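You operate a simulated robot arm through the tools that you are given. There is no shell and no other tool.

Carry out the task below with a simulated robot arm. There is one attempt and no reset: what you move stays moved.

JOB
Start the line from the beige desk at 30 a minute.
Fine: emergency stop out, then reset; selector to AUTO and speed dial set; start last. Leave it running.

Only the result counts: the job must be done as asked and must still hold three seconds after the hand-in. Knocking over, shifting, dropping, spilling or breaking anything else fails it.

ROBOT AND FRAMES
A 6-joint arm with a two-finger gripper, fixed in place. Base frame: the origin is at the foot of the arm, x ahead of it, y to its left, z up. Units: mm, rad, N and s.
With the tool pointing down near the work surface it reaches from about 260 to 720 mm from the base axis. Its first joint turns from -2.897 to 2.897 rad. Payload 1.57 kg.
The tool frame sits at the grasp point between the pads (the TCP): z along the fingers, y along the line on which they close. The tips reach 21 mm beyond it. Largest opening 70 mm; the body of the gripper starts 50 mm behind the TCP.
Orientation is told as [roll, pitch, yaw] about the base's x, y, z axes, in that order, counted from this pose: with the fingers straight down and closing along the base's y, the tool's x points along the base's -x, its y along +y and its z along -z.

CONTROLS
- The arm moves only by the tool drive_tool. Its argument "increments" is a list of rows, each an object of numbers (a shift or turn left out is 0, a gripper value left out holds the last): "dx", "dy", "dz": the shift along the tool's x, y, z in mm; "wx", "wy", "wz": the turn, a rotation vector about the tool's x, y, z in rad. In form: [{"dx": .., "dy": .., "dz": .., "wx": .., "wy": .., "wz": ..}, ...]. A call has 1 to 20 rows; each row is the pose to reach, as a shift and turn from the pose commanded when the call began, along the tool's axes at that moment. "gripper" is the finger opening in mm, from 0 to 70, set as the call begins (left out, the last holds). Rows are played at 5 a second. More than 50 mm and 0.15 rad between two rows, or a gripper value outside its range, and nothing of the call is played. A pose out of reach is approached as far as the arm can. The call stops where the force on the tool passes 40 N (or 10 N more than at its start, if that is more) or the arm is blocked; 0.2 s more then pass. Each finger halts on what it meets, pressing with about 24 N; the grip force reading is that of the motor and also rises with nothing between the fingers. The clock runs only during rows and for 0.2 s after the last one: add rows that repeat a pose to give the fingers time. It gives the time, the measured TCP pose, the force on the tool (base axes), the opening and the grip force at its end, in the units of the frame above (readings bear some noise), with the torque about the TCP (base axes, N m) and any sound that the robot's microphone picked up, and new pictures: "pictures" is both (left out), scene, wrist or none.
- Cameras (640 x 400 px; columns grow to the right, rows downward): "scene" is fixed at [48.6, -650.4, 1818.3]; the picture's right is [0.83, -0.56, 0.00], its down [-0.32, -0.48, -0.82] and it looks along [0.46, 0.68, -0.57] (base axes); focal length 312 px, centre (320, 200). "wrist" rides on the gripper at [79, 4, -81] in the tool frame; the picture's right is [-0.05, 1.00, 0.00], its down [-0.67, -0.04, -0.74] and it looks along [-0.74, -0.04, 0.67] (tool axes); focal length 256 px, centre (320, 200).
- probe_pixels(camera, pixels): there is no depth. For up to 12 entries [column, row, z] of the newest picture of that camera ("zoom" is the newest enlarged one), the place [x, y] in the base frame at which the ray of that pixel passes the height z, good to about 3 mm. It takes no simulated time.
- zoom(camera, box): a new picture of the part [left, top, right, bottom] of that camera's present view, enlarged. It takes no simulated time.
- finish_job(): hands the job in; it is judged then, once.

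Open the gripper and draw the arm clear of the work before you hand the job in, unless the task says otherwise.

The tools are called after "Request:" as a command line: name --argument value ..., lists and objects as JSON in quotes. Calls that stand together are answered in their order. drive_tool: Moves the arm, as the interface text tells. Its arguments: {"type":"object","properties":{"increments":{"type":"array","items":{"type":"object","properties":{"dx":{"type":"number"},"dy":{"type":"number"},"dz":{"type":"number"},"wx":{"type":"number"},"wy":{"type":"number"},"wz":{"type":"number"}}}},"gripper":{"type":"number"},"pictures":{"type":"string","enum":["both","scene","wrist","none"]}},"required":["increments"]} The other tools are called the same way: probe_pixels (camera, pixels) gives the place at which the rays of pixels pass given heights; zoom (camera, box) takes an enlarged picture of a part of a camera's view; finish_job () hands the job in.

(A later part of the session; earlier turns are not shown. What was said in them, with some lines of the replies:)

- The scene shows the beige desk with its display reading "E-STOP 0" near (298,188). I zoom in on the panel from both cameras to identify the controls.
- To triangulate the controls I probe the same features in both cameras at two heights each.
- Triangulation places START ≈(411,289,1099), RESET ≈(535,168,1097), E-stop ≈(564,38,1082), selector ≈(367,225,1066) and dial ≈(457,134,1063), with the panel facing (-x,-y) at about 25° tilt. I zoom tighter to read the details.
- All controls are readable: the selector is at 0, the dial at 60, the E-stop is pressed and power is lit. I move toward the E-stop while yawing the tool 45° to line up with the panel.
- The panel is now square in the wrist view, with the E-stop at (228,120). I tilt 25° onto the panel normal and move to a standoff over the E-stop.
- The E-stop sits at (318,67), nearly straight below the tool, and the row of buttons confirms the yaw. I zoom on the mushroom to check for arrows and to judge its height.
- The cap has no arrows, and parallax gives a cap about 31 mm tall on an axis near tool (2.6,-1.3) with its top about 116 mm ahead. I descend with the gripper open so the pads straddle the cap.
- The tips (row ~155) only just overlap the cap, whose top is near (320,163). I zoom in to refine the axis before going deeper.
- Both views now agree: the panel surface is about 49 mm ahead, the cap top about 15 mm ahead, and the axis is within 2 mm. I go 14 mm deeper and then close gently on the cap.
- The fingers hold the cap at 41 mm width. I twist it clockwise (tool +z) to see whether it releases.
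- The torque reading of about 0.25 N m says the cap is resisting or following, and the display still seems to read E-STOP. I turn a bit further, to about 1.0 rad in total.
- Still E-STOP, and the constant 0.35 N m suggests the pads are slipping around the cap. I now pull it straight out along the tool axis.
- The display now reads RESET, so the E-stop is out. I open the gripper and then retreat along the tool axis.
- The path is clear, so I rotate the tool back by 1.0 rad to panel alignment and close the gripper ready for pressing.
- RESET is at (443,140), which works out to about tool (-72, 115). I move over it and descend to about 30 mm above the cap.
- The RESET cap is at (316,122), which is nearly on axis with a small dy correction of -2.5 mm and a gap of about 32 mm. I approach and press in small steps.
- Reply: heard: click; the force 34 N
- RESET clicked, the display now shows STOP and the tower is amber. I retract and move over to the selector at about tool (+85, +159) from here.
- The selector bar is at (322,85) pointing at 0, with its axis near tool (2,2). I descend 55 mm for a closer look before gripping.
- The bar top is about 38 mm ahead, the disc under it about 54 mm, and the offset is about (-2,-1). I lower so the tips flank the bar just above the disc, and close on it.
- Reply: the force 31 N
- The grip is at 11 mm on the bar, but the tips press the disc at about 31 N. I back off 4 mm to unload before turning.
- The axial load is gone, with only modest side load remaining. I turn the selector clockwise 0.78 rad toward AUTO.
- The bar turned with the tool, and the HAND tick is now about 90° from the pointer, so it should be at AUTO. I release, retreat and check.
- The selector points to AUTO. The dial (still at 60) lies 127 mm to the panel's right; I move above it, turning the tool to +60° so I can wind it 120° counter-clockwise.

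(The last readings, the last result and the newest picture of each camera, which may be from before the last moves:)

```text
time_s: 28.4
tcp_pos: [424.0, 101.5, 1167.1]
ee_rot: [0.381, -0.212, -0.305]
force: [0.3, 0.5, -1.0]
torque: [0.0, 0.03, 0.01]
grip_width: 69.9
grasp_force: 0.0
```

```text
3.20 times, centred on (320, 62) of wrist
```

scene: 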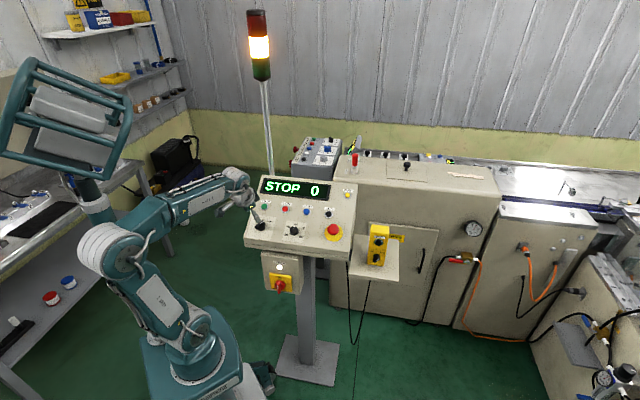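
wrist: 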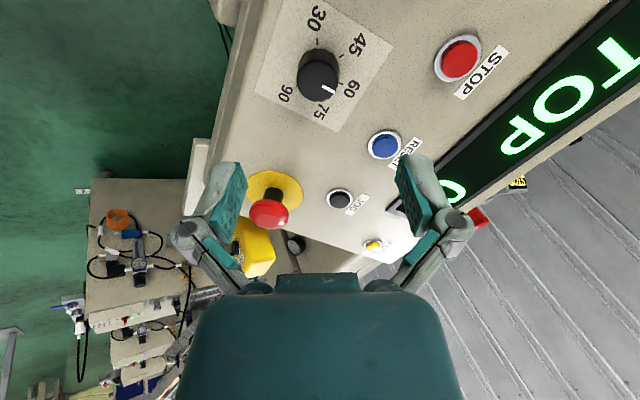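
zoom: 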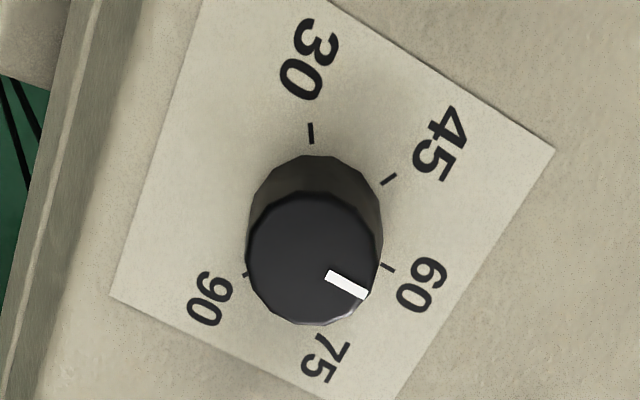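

The dial ticks are 60° apart, so 30 lies 120° counter-clockwise from 60. The knob is about 30 mm wide and 20 mm high, with its axis at about (-1.5,-1.3), so I descend 97 mm and grip it.

Request:
drive_tool --increments '[{"dx": -1.5, "dy": -1.3, "dz": 25}, {"dx": -1.5, "dy": -1.3, "dz": 50}, {"dx": -1.5, "dy": -1.3, "dz": 70}, {"dx": -1.5, "dy": -1.3, "dz": 82}, {"dx": -1.5, "dy": -1.3, "dz": 90}, {"dx": -1.5, "dy": -1.3, "dz": 97}, {"dx": -1.5, "dy": -1.3, "dz": 97}]' --pictures "wrist"

Request:
zoom --camera "wrist" --box '[220, 60, 420, 220]'

```text
time_s: 30.0
tcp_pos: [453.1, 127.6, 1079.4]
ee_rot: [0.382, -0.216, -0.303]
force: [0.6, 0.1, -0.1]
torque: [0.0, 0.02, 0.0]
grip_width: 70.0
grasp_force: 0.0
```

wrist: 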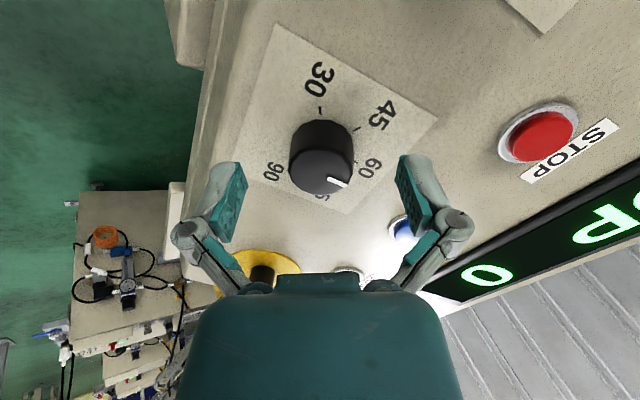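

```text
2.50 times, centred on (320, 140) of wrist
```

zoom: 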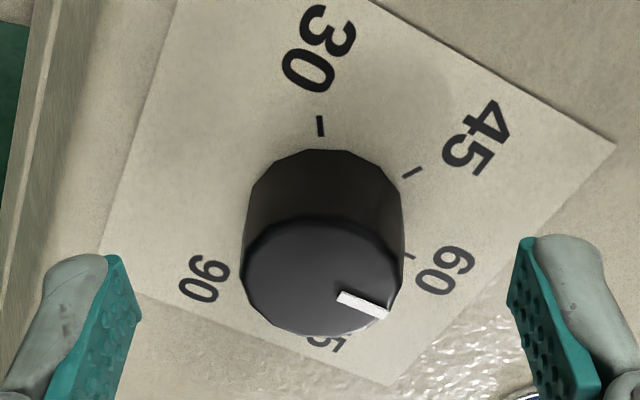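

The knob is centred between the fingers with its top about 9 mm ahead, so the pads overlap it by about 12 mm. I close on it.

Request:
drive_tool --gripper 20 --increments '[{"dz": 0}, {"dz": 0}, {"dz": 0}, {"dz": 0}]' --pictures "wrist"

Request:
zoom --camera "wrist" --box '[220, 60, 420, 220]'

```text
time_s: 31.0
tcp_pos: [452.5, 128.4, 1082.0]
ee_rot: [0.384, -0.217, -0.307]
force: [3.1, 0.7, 20.3]
torque: [0.24, 0.37, 0.28]
grip_width: 30.4
grasp_force: 32.2
```

wrist: 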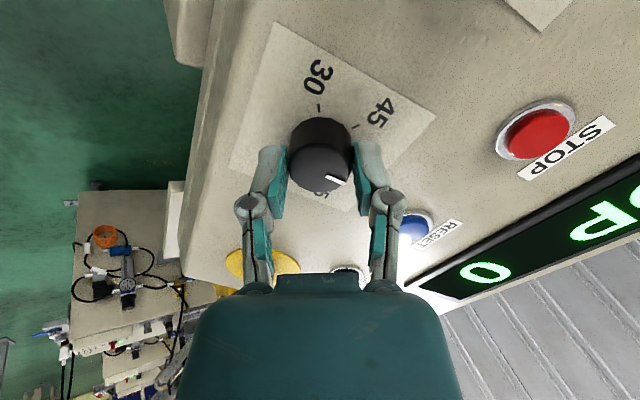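

```text
2.50 times, centred on (320, 140) of wrist
```

zoom: 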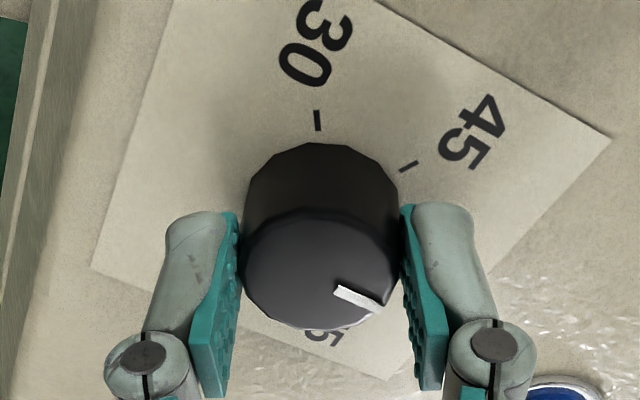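

Gripped at 30 mm with an axial push of about 17 N, so I back off 2.5 mm and then wind the dial counter-clockwise by 2.09 rad.

Request:
drive_tool --increments '[{"dz": -2.5}, {"dz": -2.5, "wz": -0.131}, {"dz": -2.5, "wz": -0.262}, {"dz": -2.5, "wz": -0.393}, {"dz": -2.5, "wz": -0.524}, {"dz": -2.5, "wz": -0.654}, {"dz": -2.5, "wz": -0.785}, {"dz": -2.5, "wz": -0.916}, {"dz": -2.5, "wz": -1.047}, {"dz": -2.5, "wz": -1.178}, {"dz": -2.5, "wz": -1.309}, {"dz": -2.5, "wz": -1.44}, {"dz": -2.5, "wz": -1.571}, {"dz": -2.5, "wz": -1.702}, {"dz": -2.5, "wz": -1.833}, {"dz": -2.5, "wz": -1.964}, {"dz": -2.5, "wz": -2.094}, {"dz": -2.5, "wz": -2.094}]'

Request:
zoom --camera "wrist" --box '[220, 60, 420, 220]'

```text
time_s: 34.8
tcp_pos: [452.3, 127.0, 1080.1]
ee_rot: [-0.388, -0.211, 1.874]
force: [24.3, -3.6, 8.5]
torque: [-0.64, -0.52, -0.44]
grip_width: 30.4
grasp_force: 32.2
```

scene: 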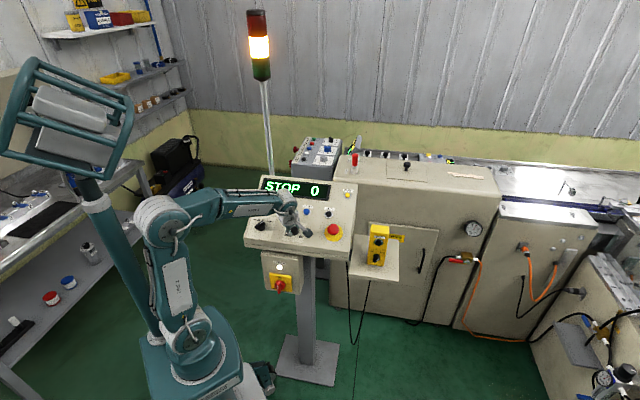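
wrist: 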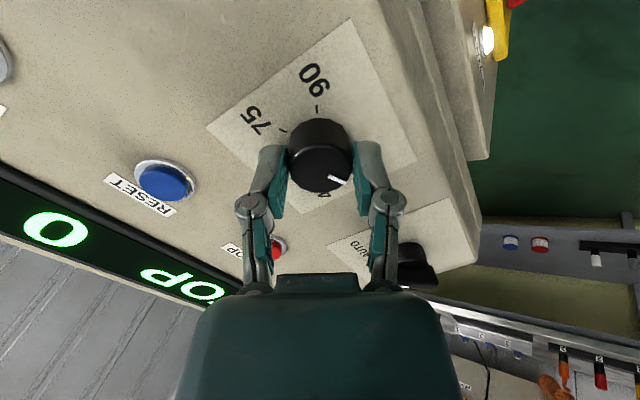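

```text
2.50 times, centred on (320, 140) of wrist
```

zoom: 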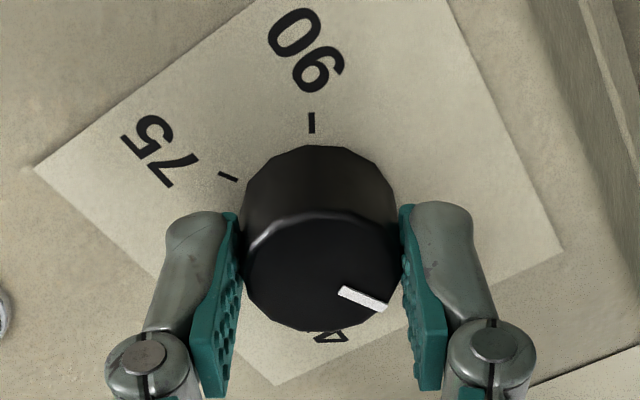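

The pointer kept its place relative to the fingers through the turn, so the dial moved about 120° to 30. I release, retreat and check.

Request:
drive_tool --gripper 70 --increments '[{"dz": 0}, {"dz": 0}, {"dz": 0}, {"dz": -15}, {"dz": -35}, {"dz": -60}, {"dz": -95}, {"dz": -95}]'

Request:
zoom --camera "wrist" --box '[220, 0, 420, 125]'

Request:
zoom --camera "scene" --box '[256, 200, 320, 250]'

```text
time_s: 36.6
tcp_pos: [423.2, 99.1, 1165.6]
ee_rot: [-0.385, -0.212, 1.873]
force: [0.0, 0.4, -0.1]
torque: [0.0, 0.0, -0.02]
grip_width: 70.0
grasp_force: 0.1
```

scene: 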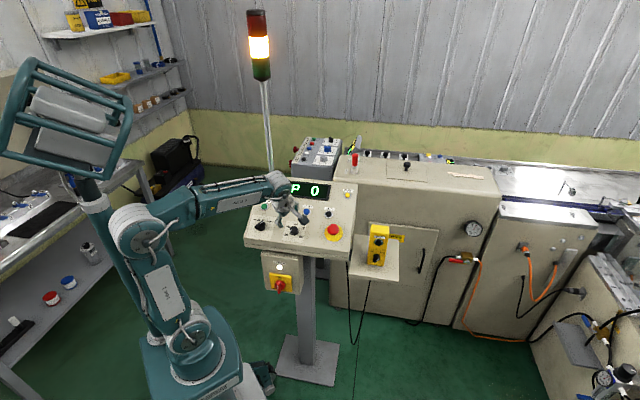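
wrist: 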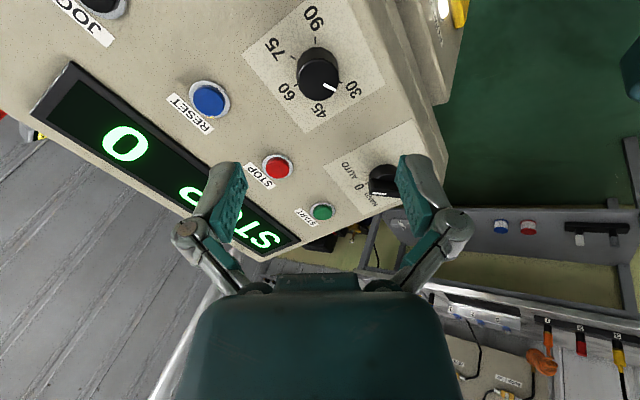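

```text
3.20 times, centred on (320, 62) of wrist
```

zoom: 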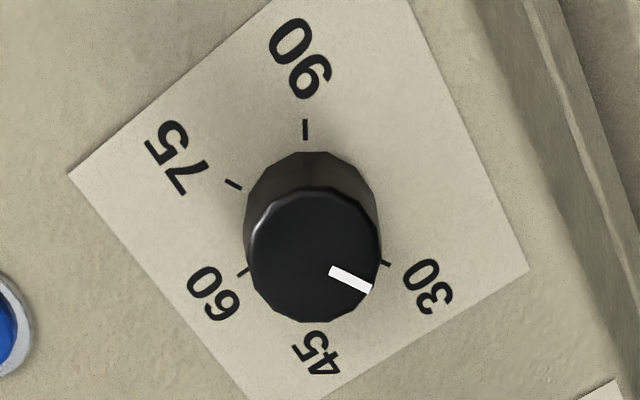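

```text
8.00 times, centred on (288, 225) of scene
```

zoom: 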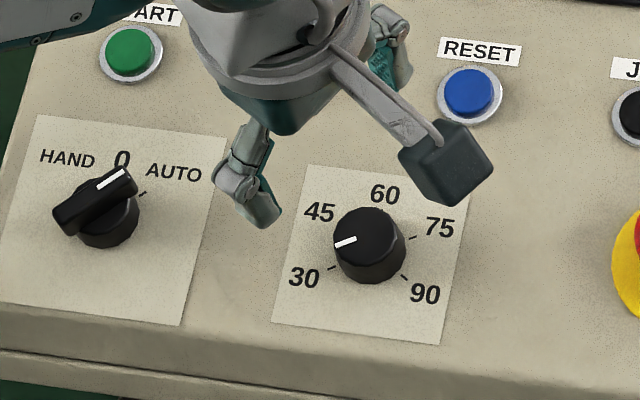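

The mark lines up with the 30 tick as far as I can tell. I zoom closer in the wrist view to measure it against the tick.

Request:
zoom --camera "wrist" --box '[284, 40, 364, 110]'

```text
5.71 times, centred on (324, 75) of wrist
```

zoom: 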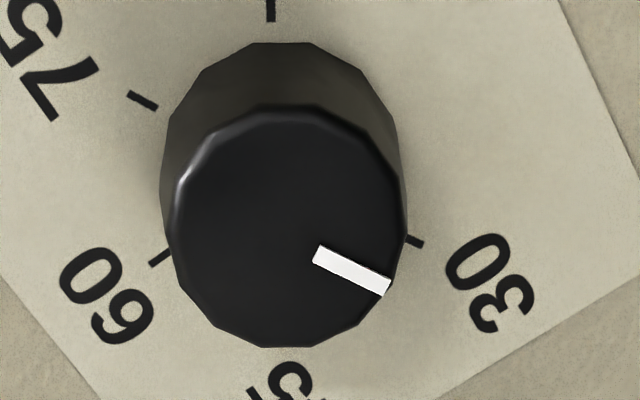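

Measured in the panel plane, the mark lies within about 1° of the 30 tick. I now close the gripper, return the tool to panel alignment and move above START.

Request:
drive_tool --gripper 0 --increments '[{"dx": -20.5, "dy": -0.3, "wz": 0.131}, {"dx": -41, "dy": -0.7, "wz": 0.262}, {"dx": -61.6, "dy": -1, "wz": 0.393}, {"dx": -82, "dy": -1.3, "wz": 0.524}, {"dx": -102.7, "dy": -1.7, "wz": 0.654}, {"dx": -123.3, "dy": -2, "wz": 0.785}, {"dx": -143.8, "dy": -2.3, "wz": 0.916}, {"dx": -164.4, "dy": -2.7, "wz": 1.047}, {"dx": -164.4, "dy": -2.7, "wz": 1.047}]'

```text
time_s: 38.6
tcp_pos: [378.6, 253.0, 1201.9]
ee_rot: [-0.002, -0.433, 0.784]
force: [-0.4, -0.1, 0.1]
torque: [-0.02, 0.0, -0.01]
grip_width: 0.0
grasp_force: 24.1
```

scene: 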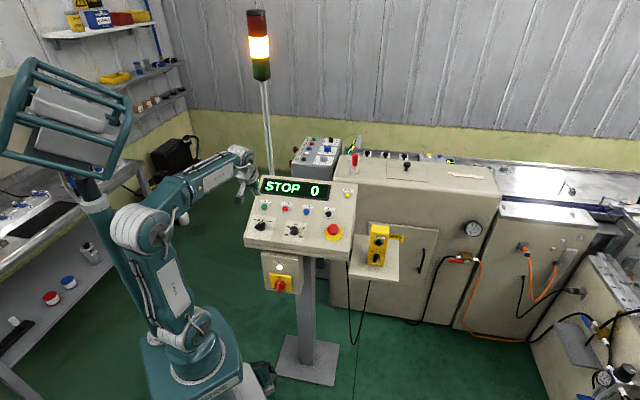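
wrist: 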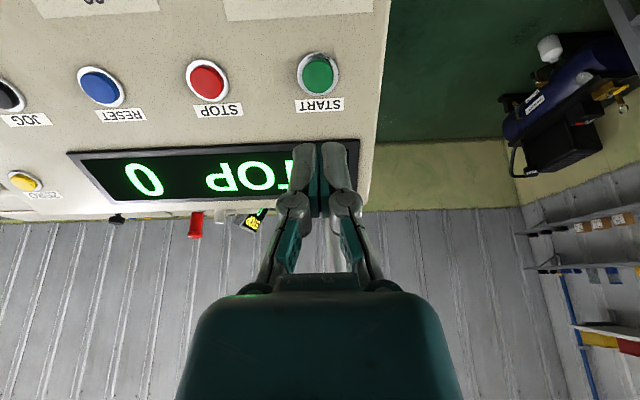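

START is at (318,74), nearly on axis with offset (-1.5,-1.6). I descend to just above it and check alignment.

Request:
drive_tool --increments '[{"dx": -1.5, "dy": -1.6, "dz": 25}, {"dx": -1.5, "dy": -1.6, "dz": 50}, {"dx": -1.5, "dy": -1.6, "dz": 75}, {"dx": -1.5, "dy": -1.6, "dz": 75}]' --pictures "wrist"

```text
time_s: 39.6
tcp_pos: [402.8, 275.9, 1134.4]
ee_rot: [-0.002, -0.435, 0.785]
force: [0.5, -0.7, -0.5]
torque: [0.04, -0.01, -0.02]
grip_width: 0.0
grasp_force: 24.2
```

wrist: 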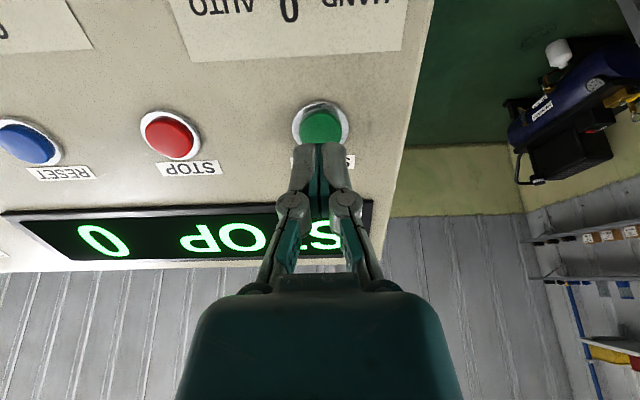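

START's cap at (320,128) is centred under the tips, with a gap of about 24 mm. I press it in small steps.

Request:
drive_tool --increments '[{"dz": 10}, {"dz": 18}, {"dz": 20}, {"dz": 22}, {"dz": 24}, {"dz": 26}, {"dz": 28}, {"dz": 30}]'

```text
time_s: 41.5
tcp_pos: [411.0, 282.9, 1111.7]
ee_rot: [-0.001, -0.446, 0.785]
force: [-13.0, -11.9, 12.9]
torque: [0.01, 0.11, 0.03]
grip_width: 6.0
grasp_force: 28.8
heard: click
stopped in row 8: the force on the tool passed its limit at 41 N (the readings are from after the stop); the commanded pose is now the measured one
```

scene: 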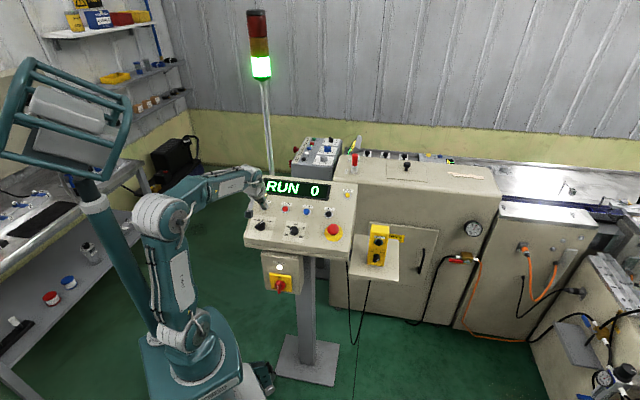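
wrist: 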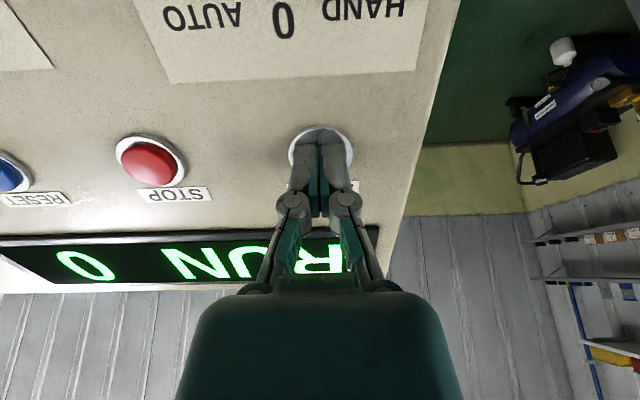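

The display reads RUN and the tower is green. I lift off and withdraw, then watch the count.

Request:
drive_tool --increments '[{"dz": -15}, {"dz": -40}, {"dz": -80}, {"dz": -120}, {"dz": -120}, {"dz": -120}]'

Request:
zoom --camera "scene" --box '[240, 165, 368, 245]'

```text
time_s: 43.0
tcp_pos: [377.6, 250.6, 1216.3]
ee_rot: [-0.002, -0.443, 0.786]
force: [-0.3, 0.3, -0.4]
torque: [-0.02, 0.01, -0.01]
grip_width: 0.0
grasp_force: 28.4
```

scene: 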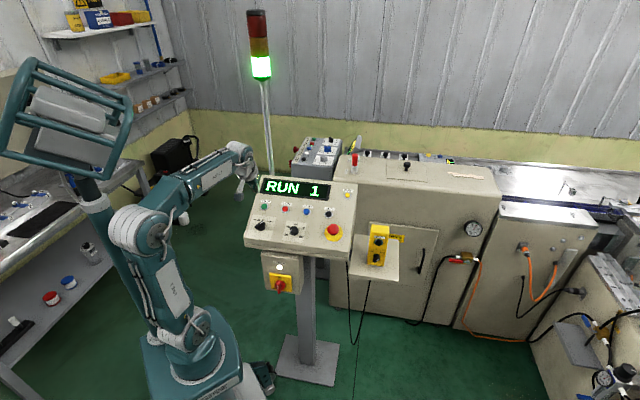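
wrist: 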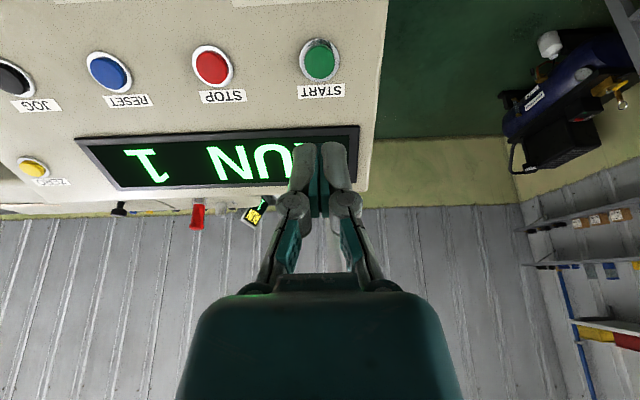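

```text
5.00 times, centred on (304, 205) of scene
```

zoom: 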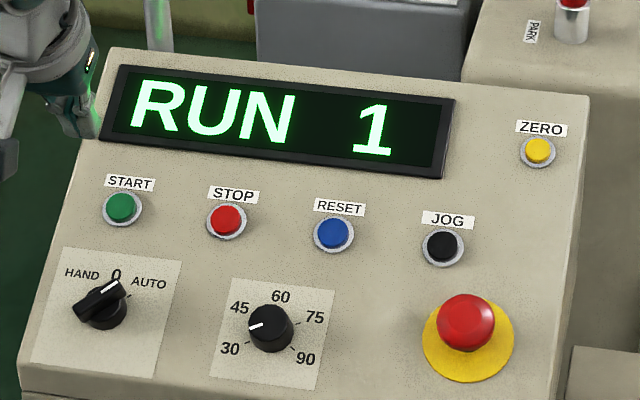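

It's running and counting (RUN 1), with every control as intended. I open the gripper, withdraw further and time the counter against 30 a minute.

Request:
drive_tool --gripper 70 --increments '[{"dz": -20}, {"dz": -40}, {"dz": -60}, {"dz": -60}, {"dz": -60}, {"dz": -60}, {"dz": -60}, {"dz": -60}, {"dz": -60}, {"dz": -60}, {"dz": -60}, {"dz": -60}, {"dz": -60}, {"dz": -60}, {"dz": -60}, {"dz": -60}, {"dz": -60}, {"dz": -60}, {"dz": -60}, {"dz": -60}]' --pictures "scene"

Request:
zoom --camera "scene" --box '[240, 165, 368, 245]'

Request:
drive_tool --increments '[{"dz": 0}, {"dz": 0}, {"dz": 0}, {"dz": 0}, {"dz": 0}, {"dz": 0}, {"dz": 0}, {"dz": 0}, {"dz": 0}, {"dz": 0}, {"dz": 0}, {"dz": 0}, {"dz": 0}, {"dz": 0}, {"dz": 0}, {"dz": 0}, {"dz": 0}, {"dz": 0}, {"dz": 0}, {"dz": 0}]' --pictures "scene"

Request:
drive_tool --increments '[{"dz": 0}, {"dz": 0}, {"dz": 0}, {"dz": 0}, {"dz": 0}, {"dz": 0}, {"dz": 0}, {"dz": 0}, {"dz": 0}, {"dz": 0}, {"dz": 0}, {"dz": 0}, {"dz": 0}, {"dz": 0}, {"dz": 0}, {"dz": 0}, {"dz": 0}, {"dz": 0}, {"dz": 0}, {"dz": 0}]' --pictures "scene"

Request:
zoom --camera "scene" --box '[240, 165, 368, 245]'

```text
time_s: 47.1
tcp_pos: [358.0, 231.3, 1271.1]
ee_rot: [-0.002, -0.442, 0.786]
force: [-0.3, 0.4, 0.6]
torque: [-0.01, -0.01, -0.01]
grip_width: 70.1
grasp_force: 0.0
```

scene: 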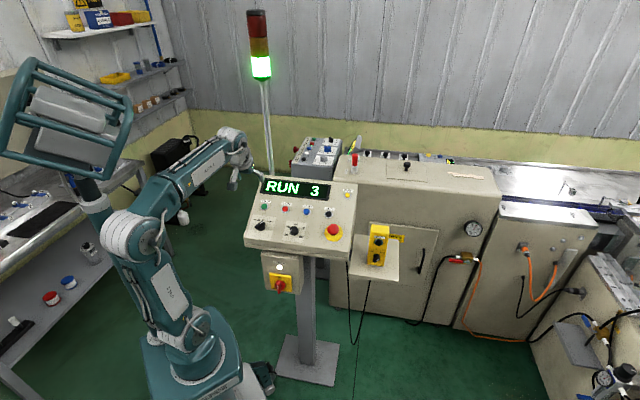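

```text
5.00 times, centred on (304, 205) of scene
```

zoom: 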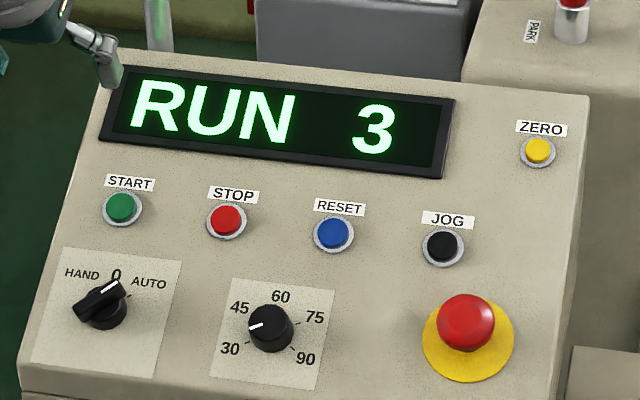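

```text
time_s: 51.4
tcp_pos: [357.0, 232.5, 1272.1]
ee_rot: [-0.004, -0.443, 0.786]
force: [0.2, -0.4, -0.6]
torque: [-0.01, 0.02, -0.03]
grip_width: 70.0
grasp_force: 0.0
```

scene: 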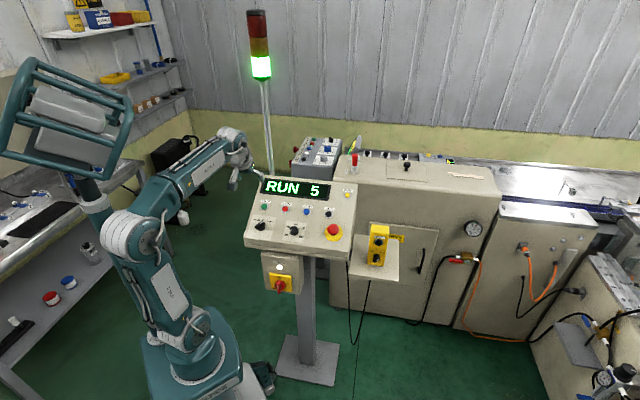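

```text
time_s: 55.5
tcp_pos: [357.1, 231.9, 1272.7]
ee_rot: [-0.002, -0.442, 0.786]
force: [-0.6, -0.1, 0.3]
torque: [0.02, 0.04, 0.0]
grip_width: 70.1
grasp_force: 0.0
```

scene: 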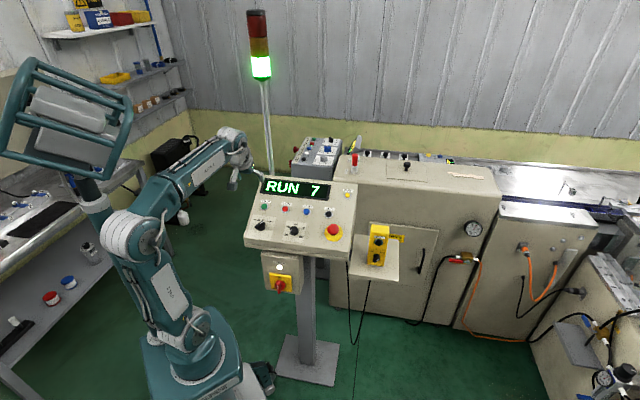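

```text
5.00 times, centred on (304, 205) of scene
```

zoom: 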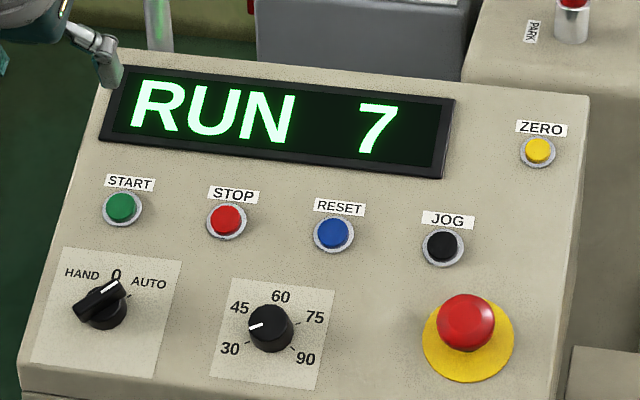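

Counts of 1, 3, 5 and 7 at 43.0, 47.1, 51.4 and 55.5 s match about 30 a minute. I time it a while longer to narrow the rate.

Request:
drive_tool --increments '[{"dz": 0}, {"dz": 0}, {"dz": 0}, {"dz": 0}, {"dz": 0}, {"dz": 0}, {"dz": 0}, {"dz": 0}, {"dz": 0}, {"dz": 0}, {"dz": 0}, {"dz": 0}, {"dz": 0}, {"dz": 0}, {"dz": 0}, {"dz": 0}, {"dz": 0}, {"dz": 0}, {"dz": 0}, {"dz": 0}]' --pictures "none"

Request:
drive_tool --increments '[{"dz": 0}, {"dz": 0}, {"dz": 0}, {"dz": 0}, {"dz": 0}, {"dz": 0}, {"dz": 0}, {"dz": 0}, {"dz": 0}, {"dz": 0}, {"dz": 0}, {"dz": 0}, {"dz": 0}, {"dz": 0}, {"dz": 0}, {"dz": 0}, {"dz": 0}, {"dz": 0}, {"dz": 0}, {"dz": 0}]' --pictures "none"

Request:
drive_tool --increments '[{"dz": 0}, {"dz": 0}, {"dz": 0}, {"dz": 0}, {"dz": 0}, {"dz": 0}, {"dz": 0}, {"dz": 0}, {"dz": 0}, {"dz": 0}, {"dz": 0}, {"dz": 0}, {"dz": 0}, {"dz": 0}, {"dz": 0}, {"dz": 0}, {"dz": 0}, {"dz": 0}, {"dz": 0}, {"dz": 0}]' --pictures "none"

Request:
drive_tool --increments '[{"dz": 0}, {"dz": 0}, {"dz": 0}, {"dz": 0}, {"dz": 0}, {"dz": 0}, {"dz": 0}, {"dz": 0}, {"dz": 0}, {"dz": 0}, {"dz": 0}, {"dz": 0}, {"dz": 0}, {"dz": 0}, {"dz": 0}, {"dz": 0}, {"dz": 0}, {"dz": 0}, {"dz": 0}, {"dz": 0}]' --pictures "scene"

Request:
drive_tool --increments '[{"dz": 0}, {"dz": 0}]' --pictures "scene"

Request:
drive_tool --increments '[{"dz": 0}, {"dz": 0}]' --pictures "scene"

```text
time_s: 59.8
tcp_pos: [357.3, 231.1, 1272.6]
ee_rot: [-0.004, -0.443, 0.784]
force: [0.1, 0.1, -0.2]
torque: [0.02, 0.01, 0.02]
grip_width: 69.8
grasp_force: 0.0
```

```text
time_s: 64.0
tcp_pos: [359.0, 231.7, 1271.2]
ee_rot: [-0.004, -0.442, 0.785]
force: [0.1, 0.3, -0.4]
torque: [-0.01, -0.02, -0.01]
grip_width: 70.2
grasp_force: 0.1
```

```text
time_s: 68.2
tcp_pos: [357.5, 231.4, 1272.8]
ee_rot: [-0.005, -0.444, 0.784]
force: [0.0, -0.4, -0.3]
torque: [-0.02, 0.01, 0.01]
grip_width: 70.0
grasp_force: 0.0
```

```text
time_s: 72.3
tcp_pos: [357.2, 232.3, 1272.3]
ee_rot: [-0.003, -0.442, 0.783]
force: [-0.8, -0.1, -0.1]
torque: [0.01, -0.01, 0.0]
grip_width: 70.0
grasp_force: 0.1
```

scene: 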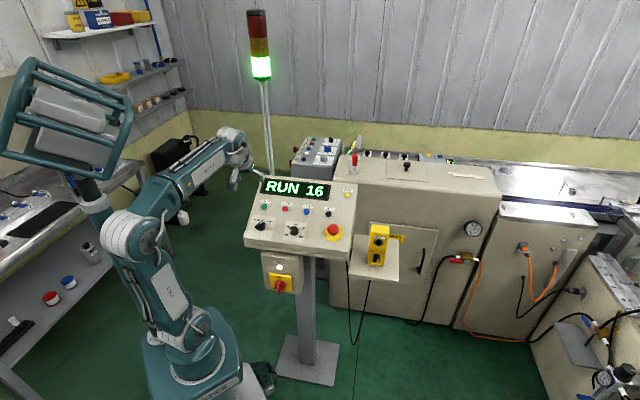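

```text
time_s: 73.0
tcp_pos: [357.2, 233.2, 1272.3]
ee_rot: [-0.004, -0.444, 0.785]
force: [0.4, 0.1, 0.0]
torque: [-0.03, 0.0, -0.02]
grip_width: 69.8
grasp_force: 0.0
```

scene: 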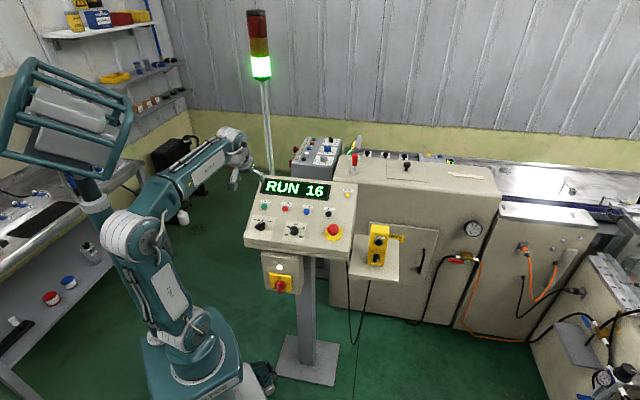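

```text
time_s: 73.5
tcp_pos: [356.9, 233.7, 1272.8]
ee_rot: [-0.003, -0.444, 0.785]
force: [0.1, -0.8, 0.5]
torque: [0.01, 0.03, 0.01]
grip_width: 69.9
grasp_force: 0.0
```

scene: 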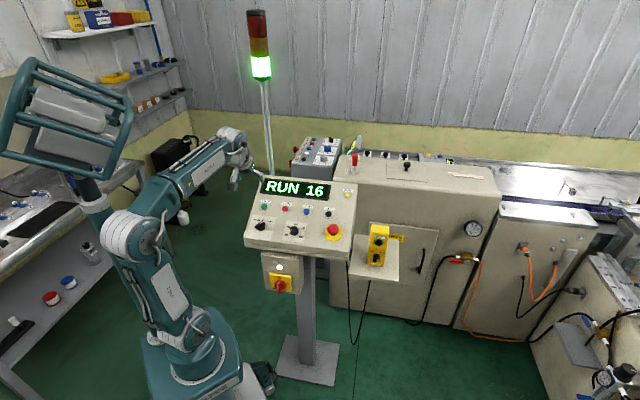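

The count of 16 at 72.3–73.5 s bounds the rate to about 29–31.5 a minute. I pin down the next transitions more finely.

Request:
drive_tool --increments '[{"dz": 0}]' --pictures "scene"

Request:
drive_tool --increments '[{"dz": 0}]' --pictures "scene"

Request:
drive_tool --increments '[{"dz": 0}]' --pictures "scene"

Request:
drive_tool --increments '[{"dz": 0}]' --pictures "scene"

```text
time_s: 74.0
tcp_pos: [357.1, 231.4, 1272.2]
ee_rot: [-0.004, -0.443, 0.785]
force: [-0.2, -1.0, -0.1]
torque: [-0.01, -0.04, 0.01]
grip_width: 70.2
grasp_force: 0.1
```

scene: 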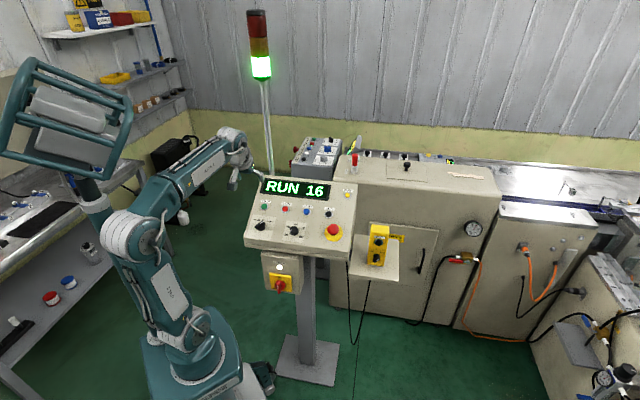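

```text
time_s: 74.3
tcp_pos: [357.8, 231.8, 1272.6]
ee_rot: [-0.004, -0.444, 0.786]
force: [-0.7, 0.1, -0.1]
torque: [0.02, -0.02, 0.0]
grip_width: 69.9
grasp_force: 0.0
```

scene: 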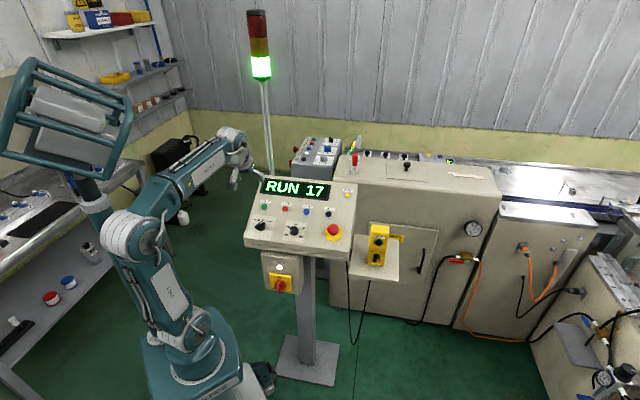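

```text
time_s: 74.8
tcp_pos: [357.2, 231.8, 1272.7]
ee_rot: [-0.004, -0.442, 0.786]
force: [0.3, 0.8, 0.4]
torque: [0.02, -0.02, 0.0]
grip_width: 69.8
grasp_force: 0.0
```

scene: 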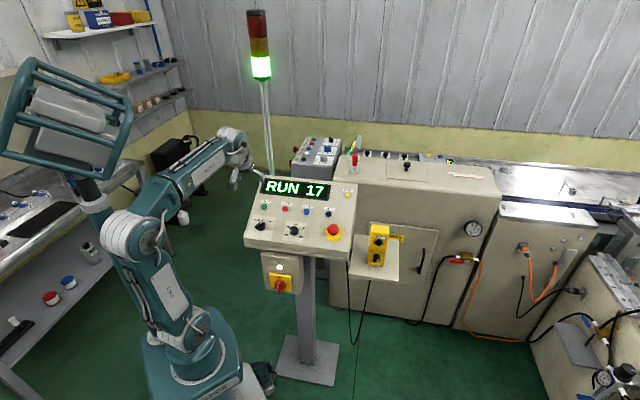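

```text
time_s: 75.2
tcp_pos: [356.9, 232.2, 1272.4]
ee_rot: [-0.003, -0.442, 0.786]
force: [0.7, 0.5, -0.1]
torque: [-0.01, 0.04, 0.0]
grip_width: 69.9
grasp_force: 0.0
```

scene: 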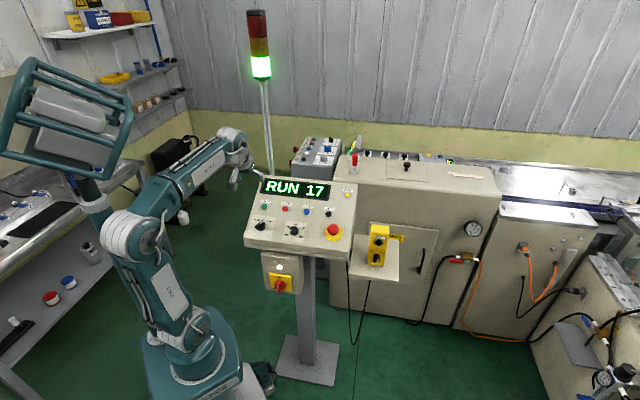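

The 17th count came at 74.0–74.3 s, which puts the rate at about 30 a minute (30.2–30.8 measured from START). The line is running, the E-stop is out, the selector is at AUTO, the dial is at 30 and the arm is clear with the gripper open, so I hand in.

Request:
finish_job

```text
The job is handed in.
```

The line is running from the beige desk at about 30 a minute, and I've handed the job in. The display shows RUN and the tower is green.

- **Emergency stop and reset:** The stop is out. It released on a straight pull; twisting did nothing. I pressed RESET next, and the display changed to STOP.
- **Selector and dial:** The selector is at AUTO. The dial mark is within about 1° of the 30 tick.
- **Start:** START was the last control I touched. The call stopped at 41 N on the last step, just over the force limit, but the button had already clicked and the line started.
- **Measured speed:** The counter reached 17 at about 74 s. Timed from the START press, that is between 30.2 and 30.8 a minute. The exact moment of the press is slightly uncertain, so I can't narrow it further.

The arm is clear of the desk with the gripper open.
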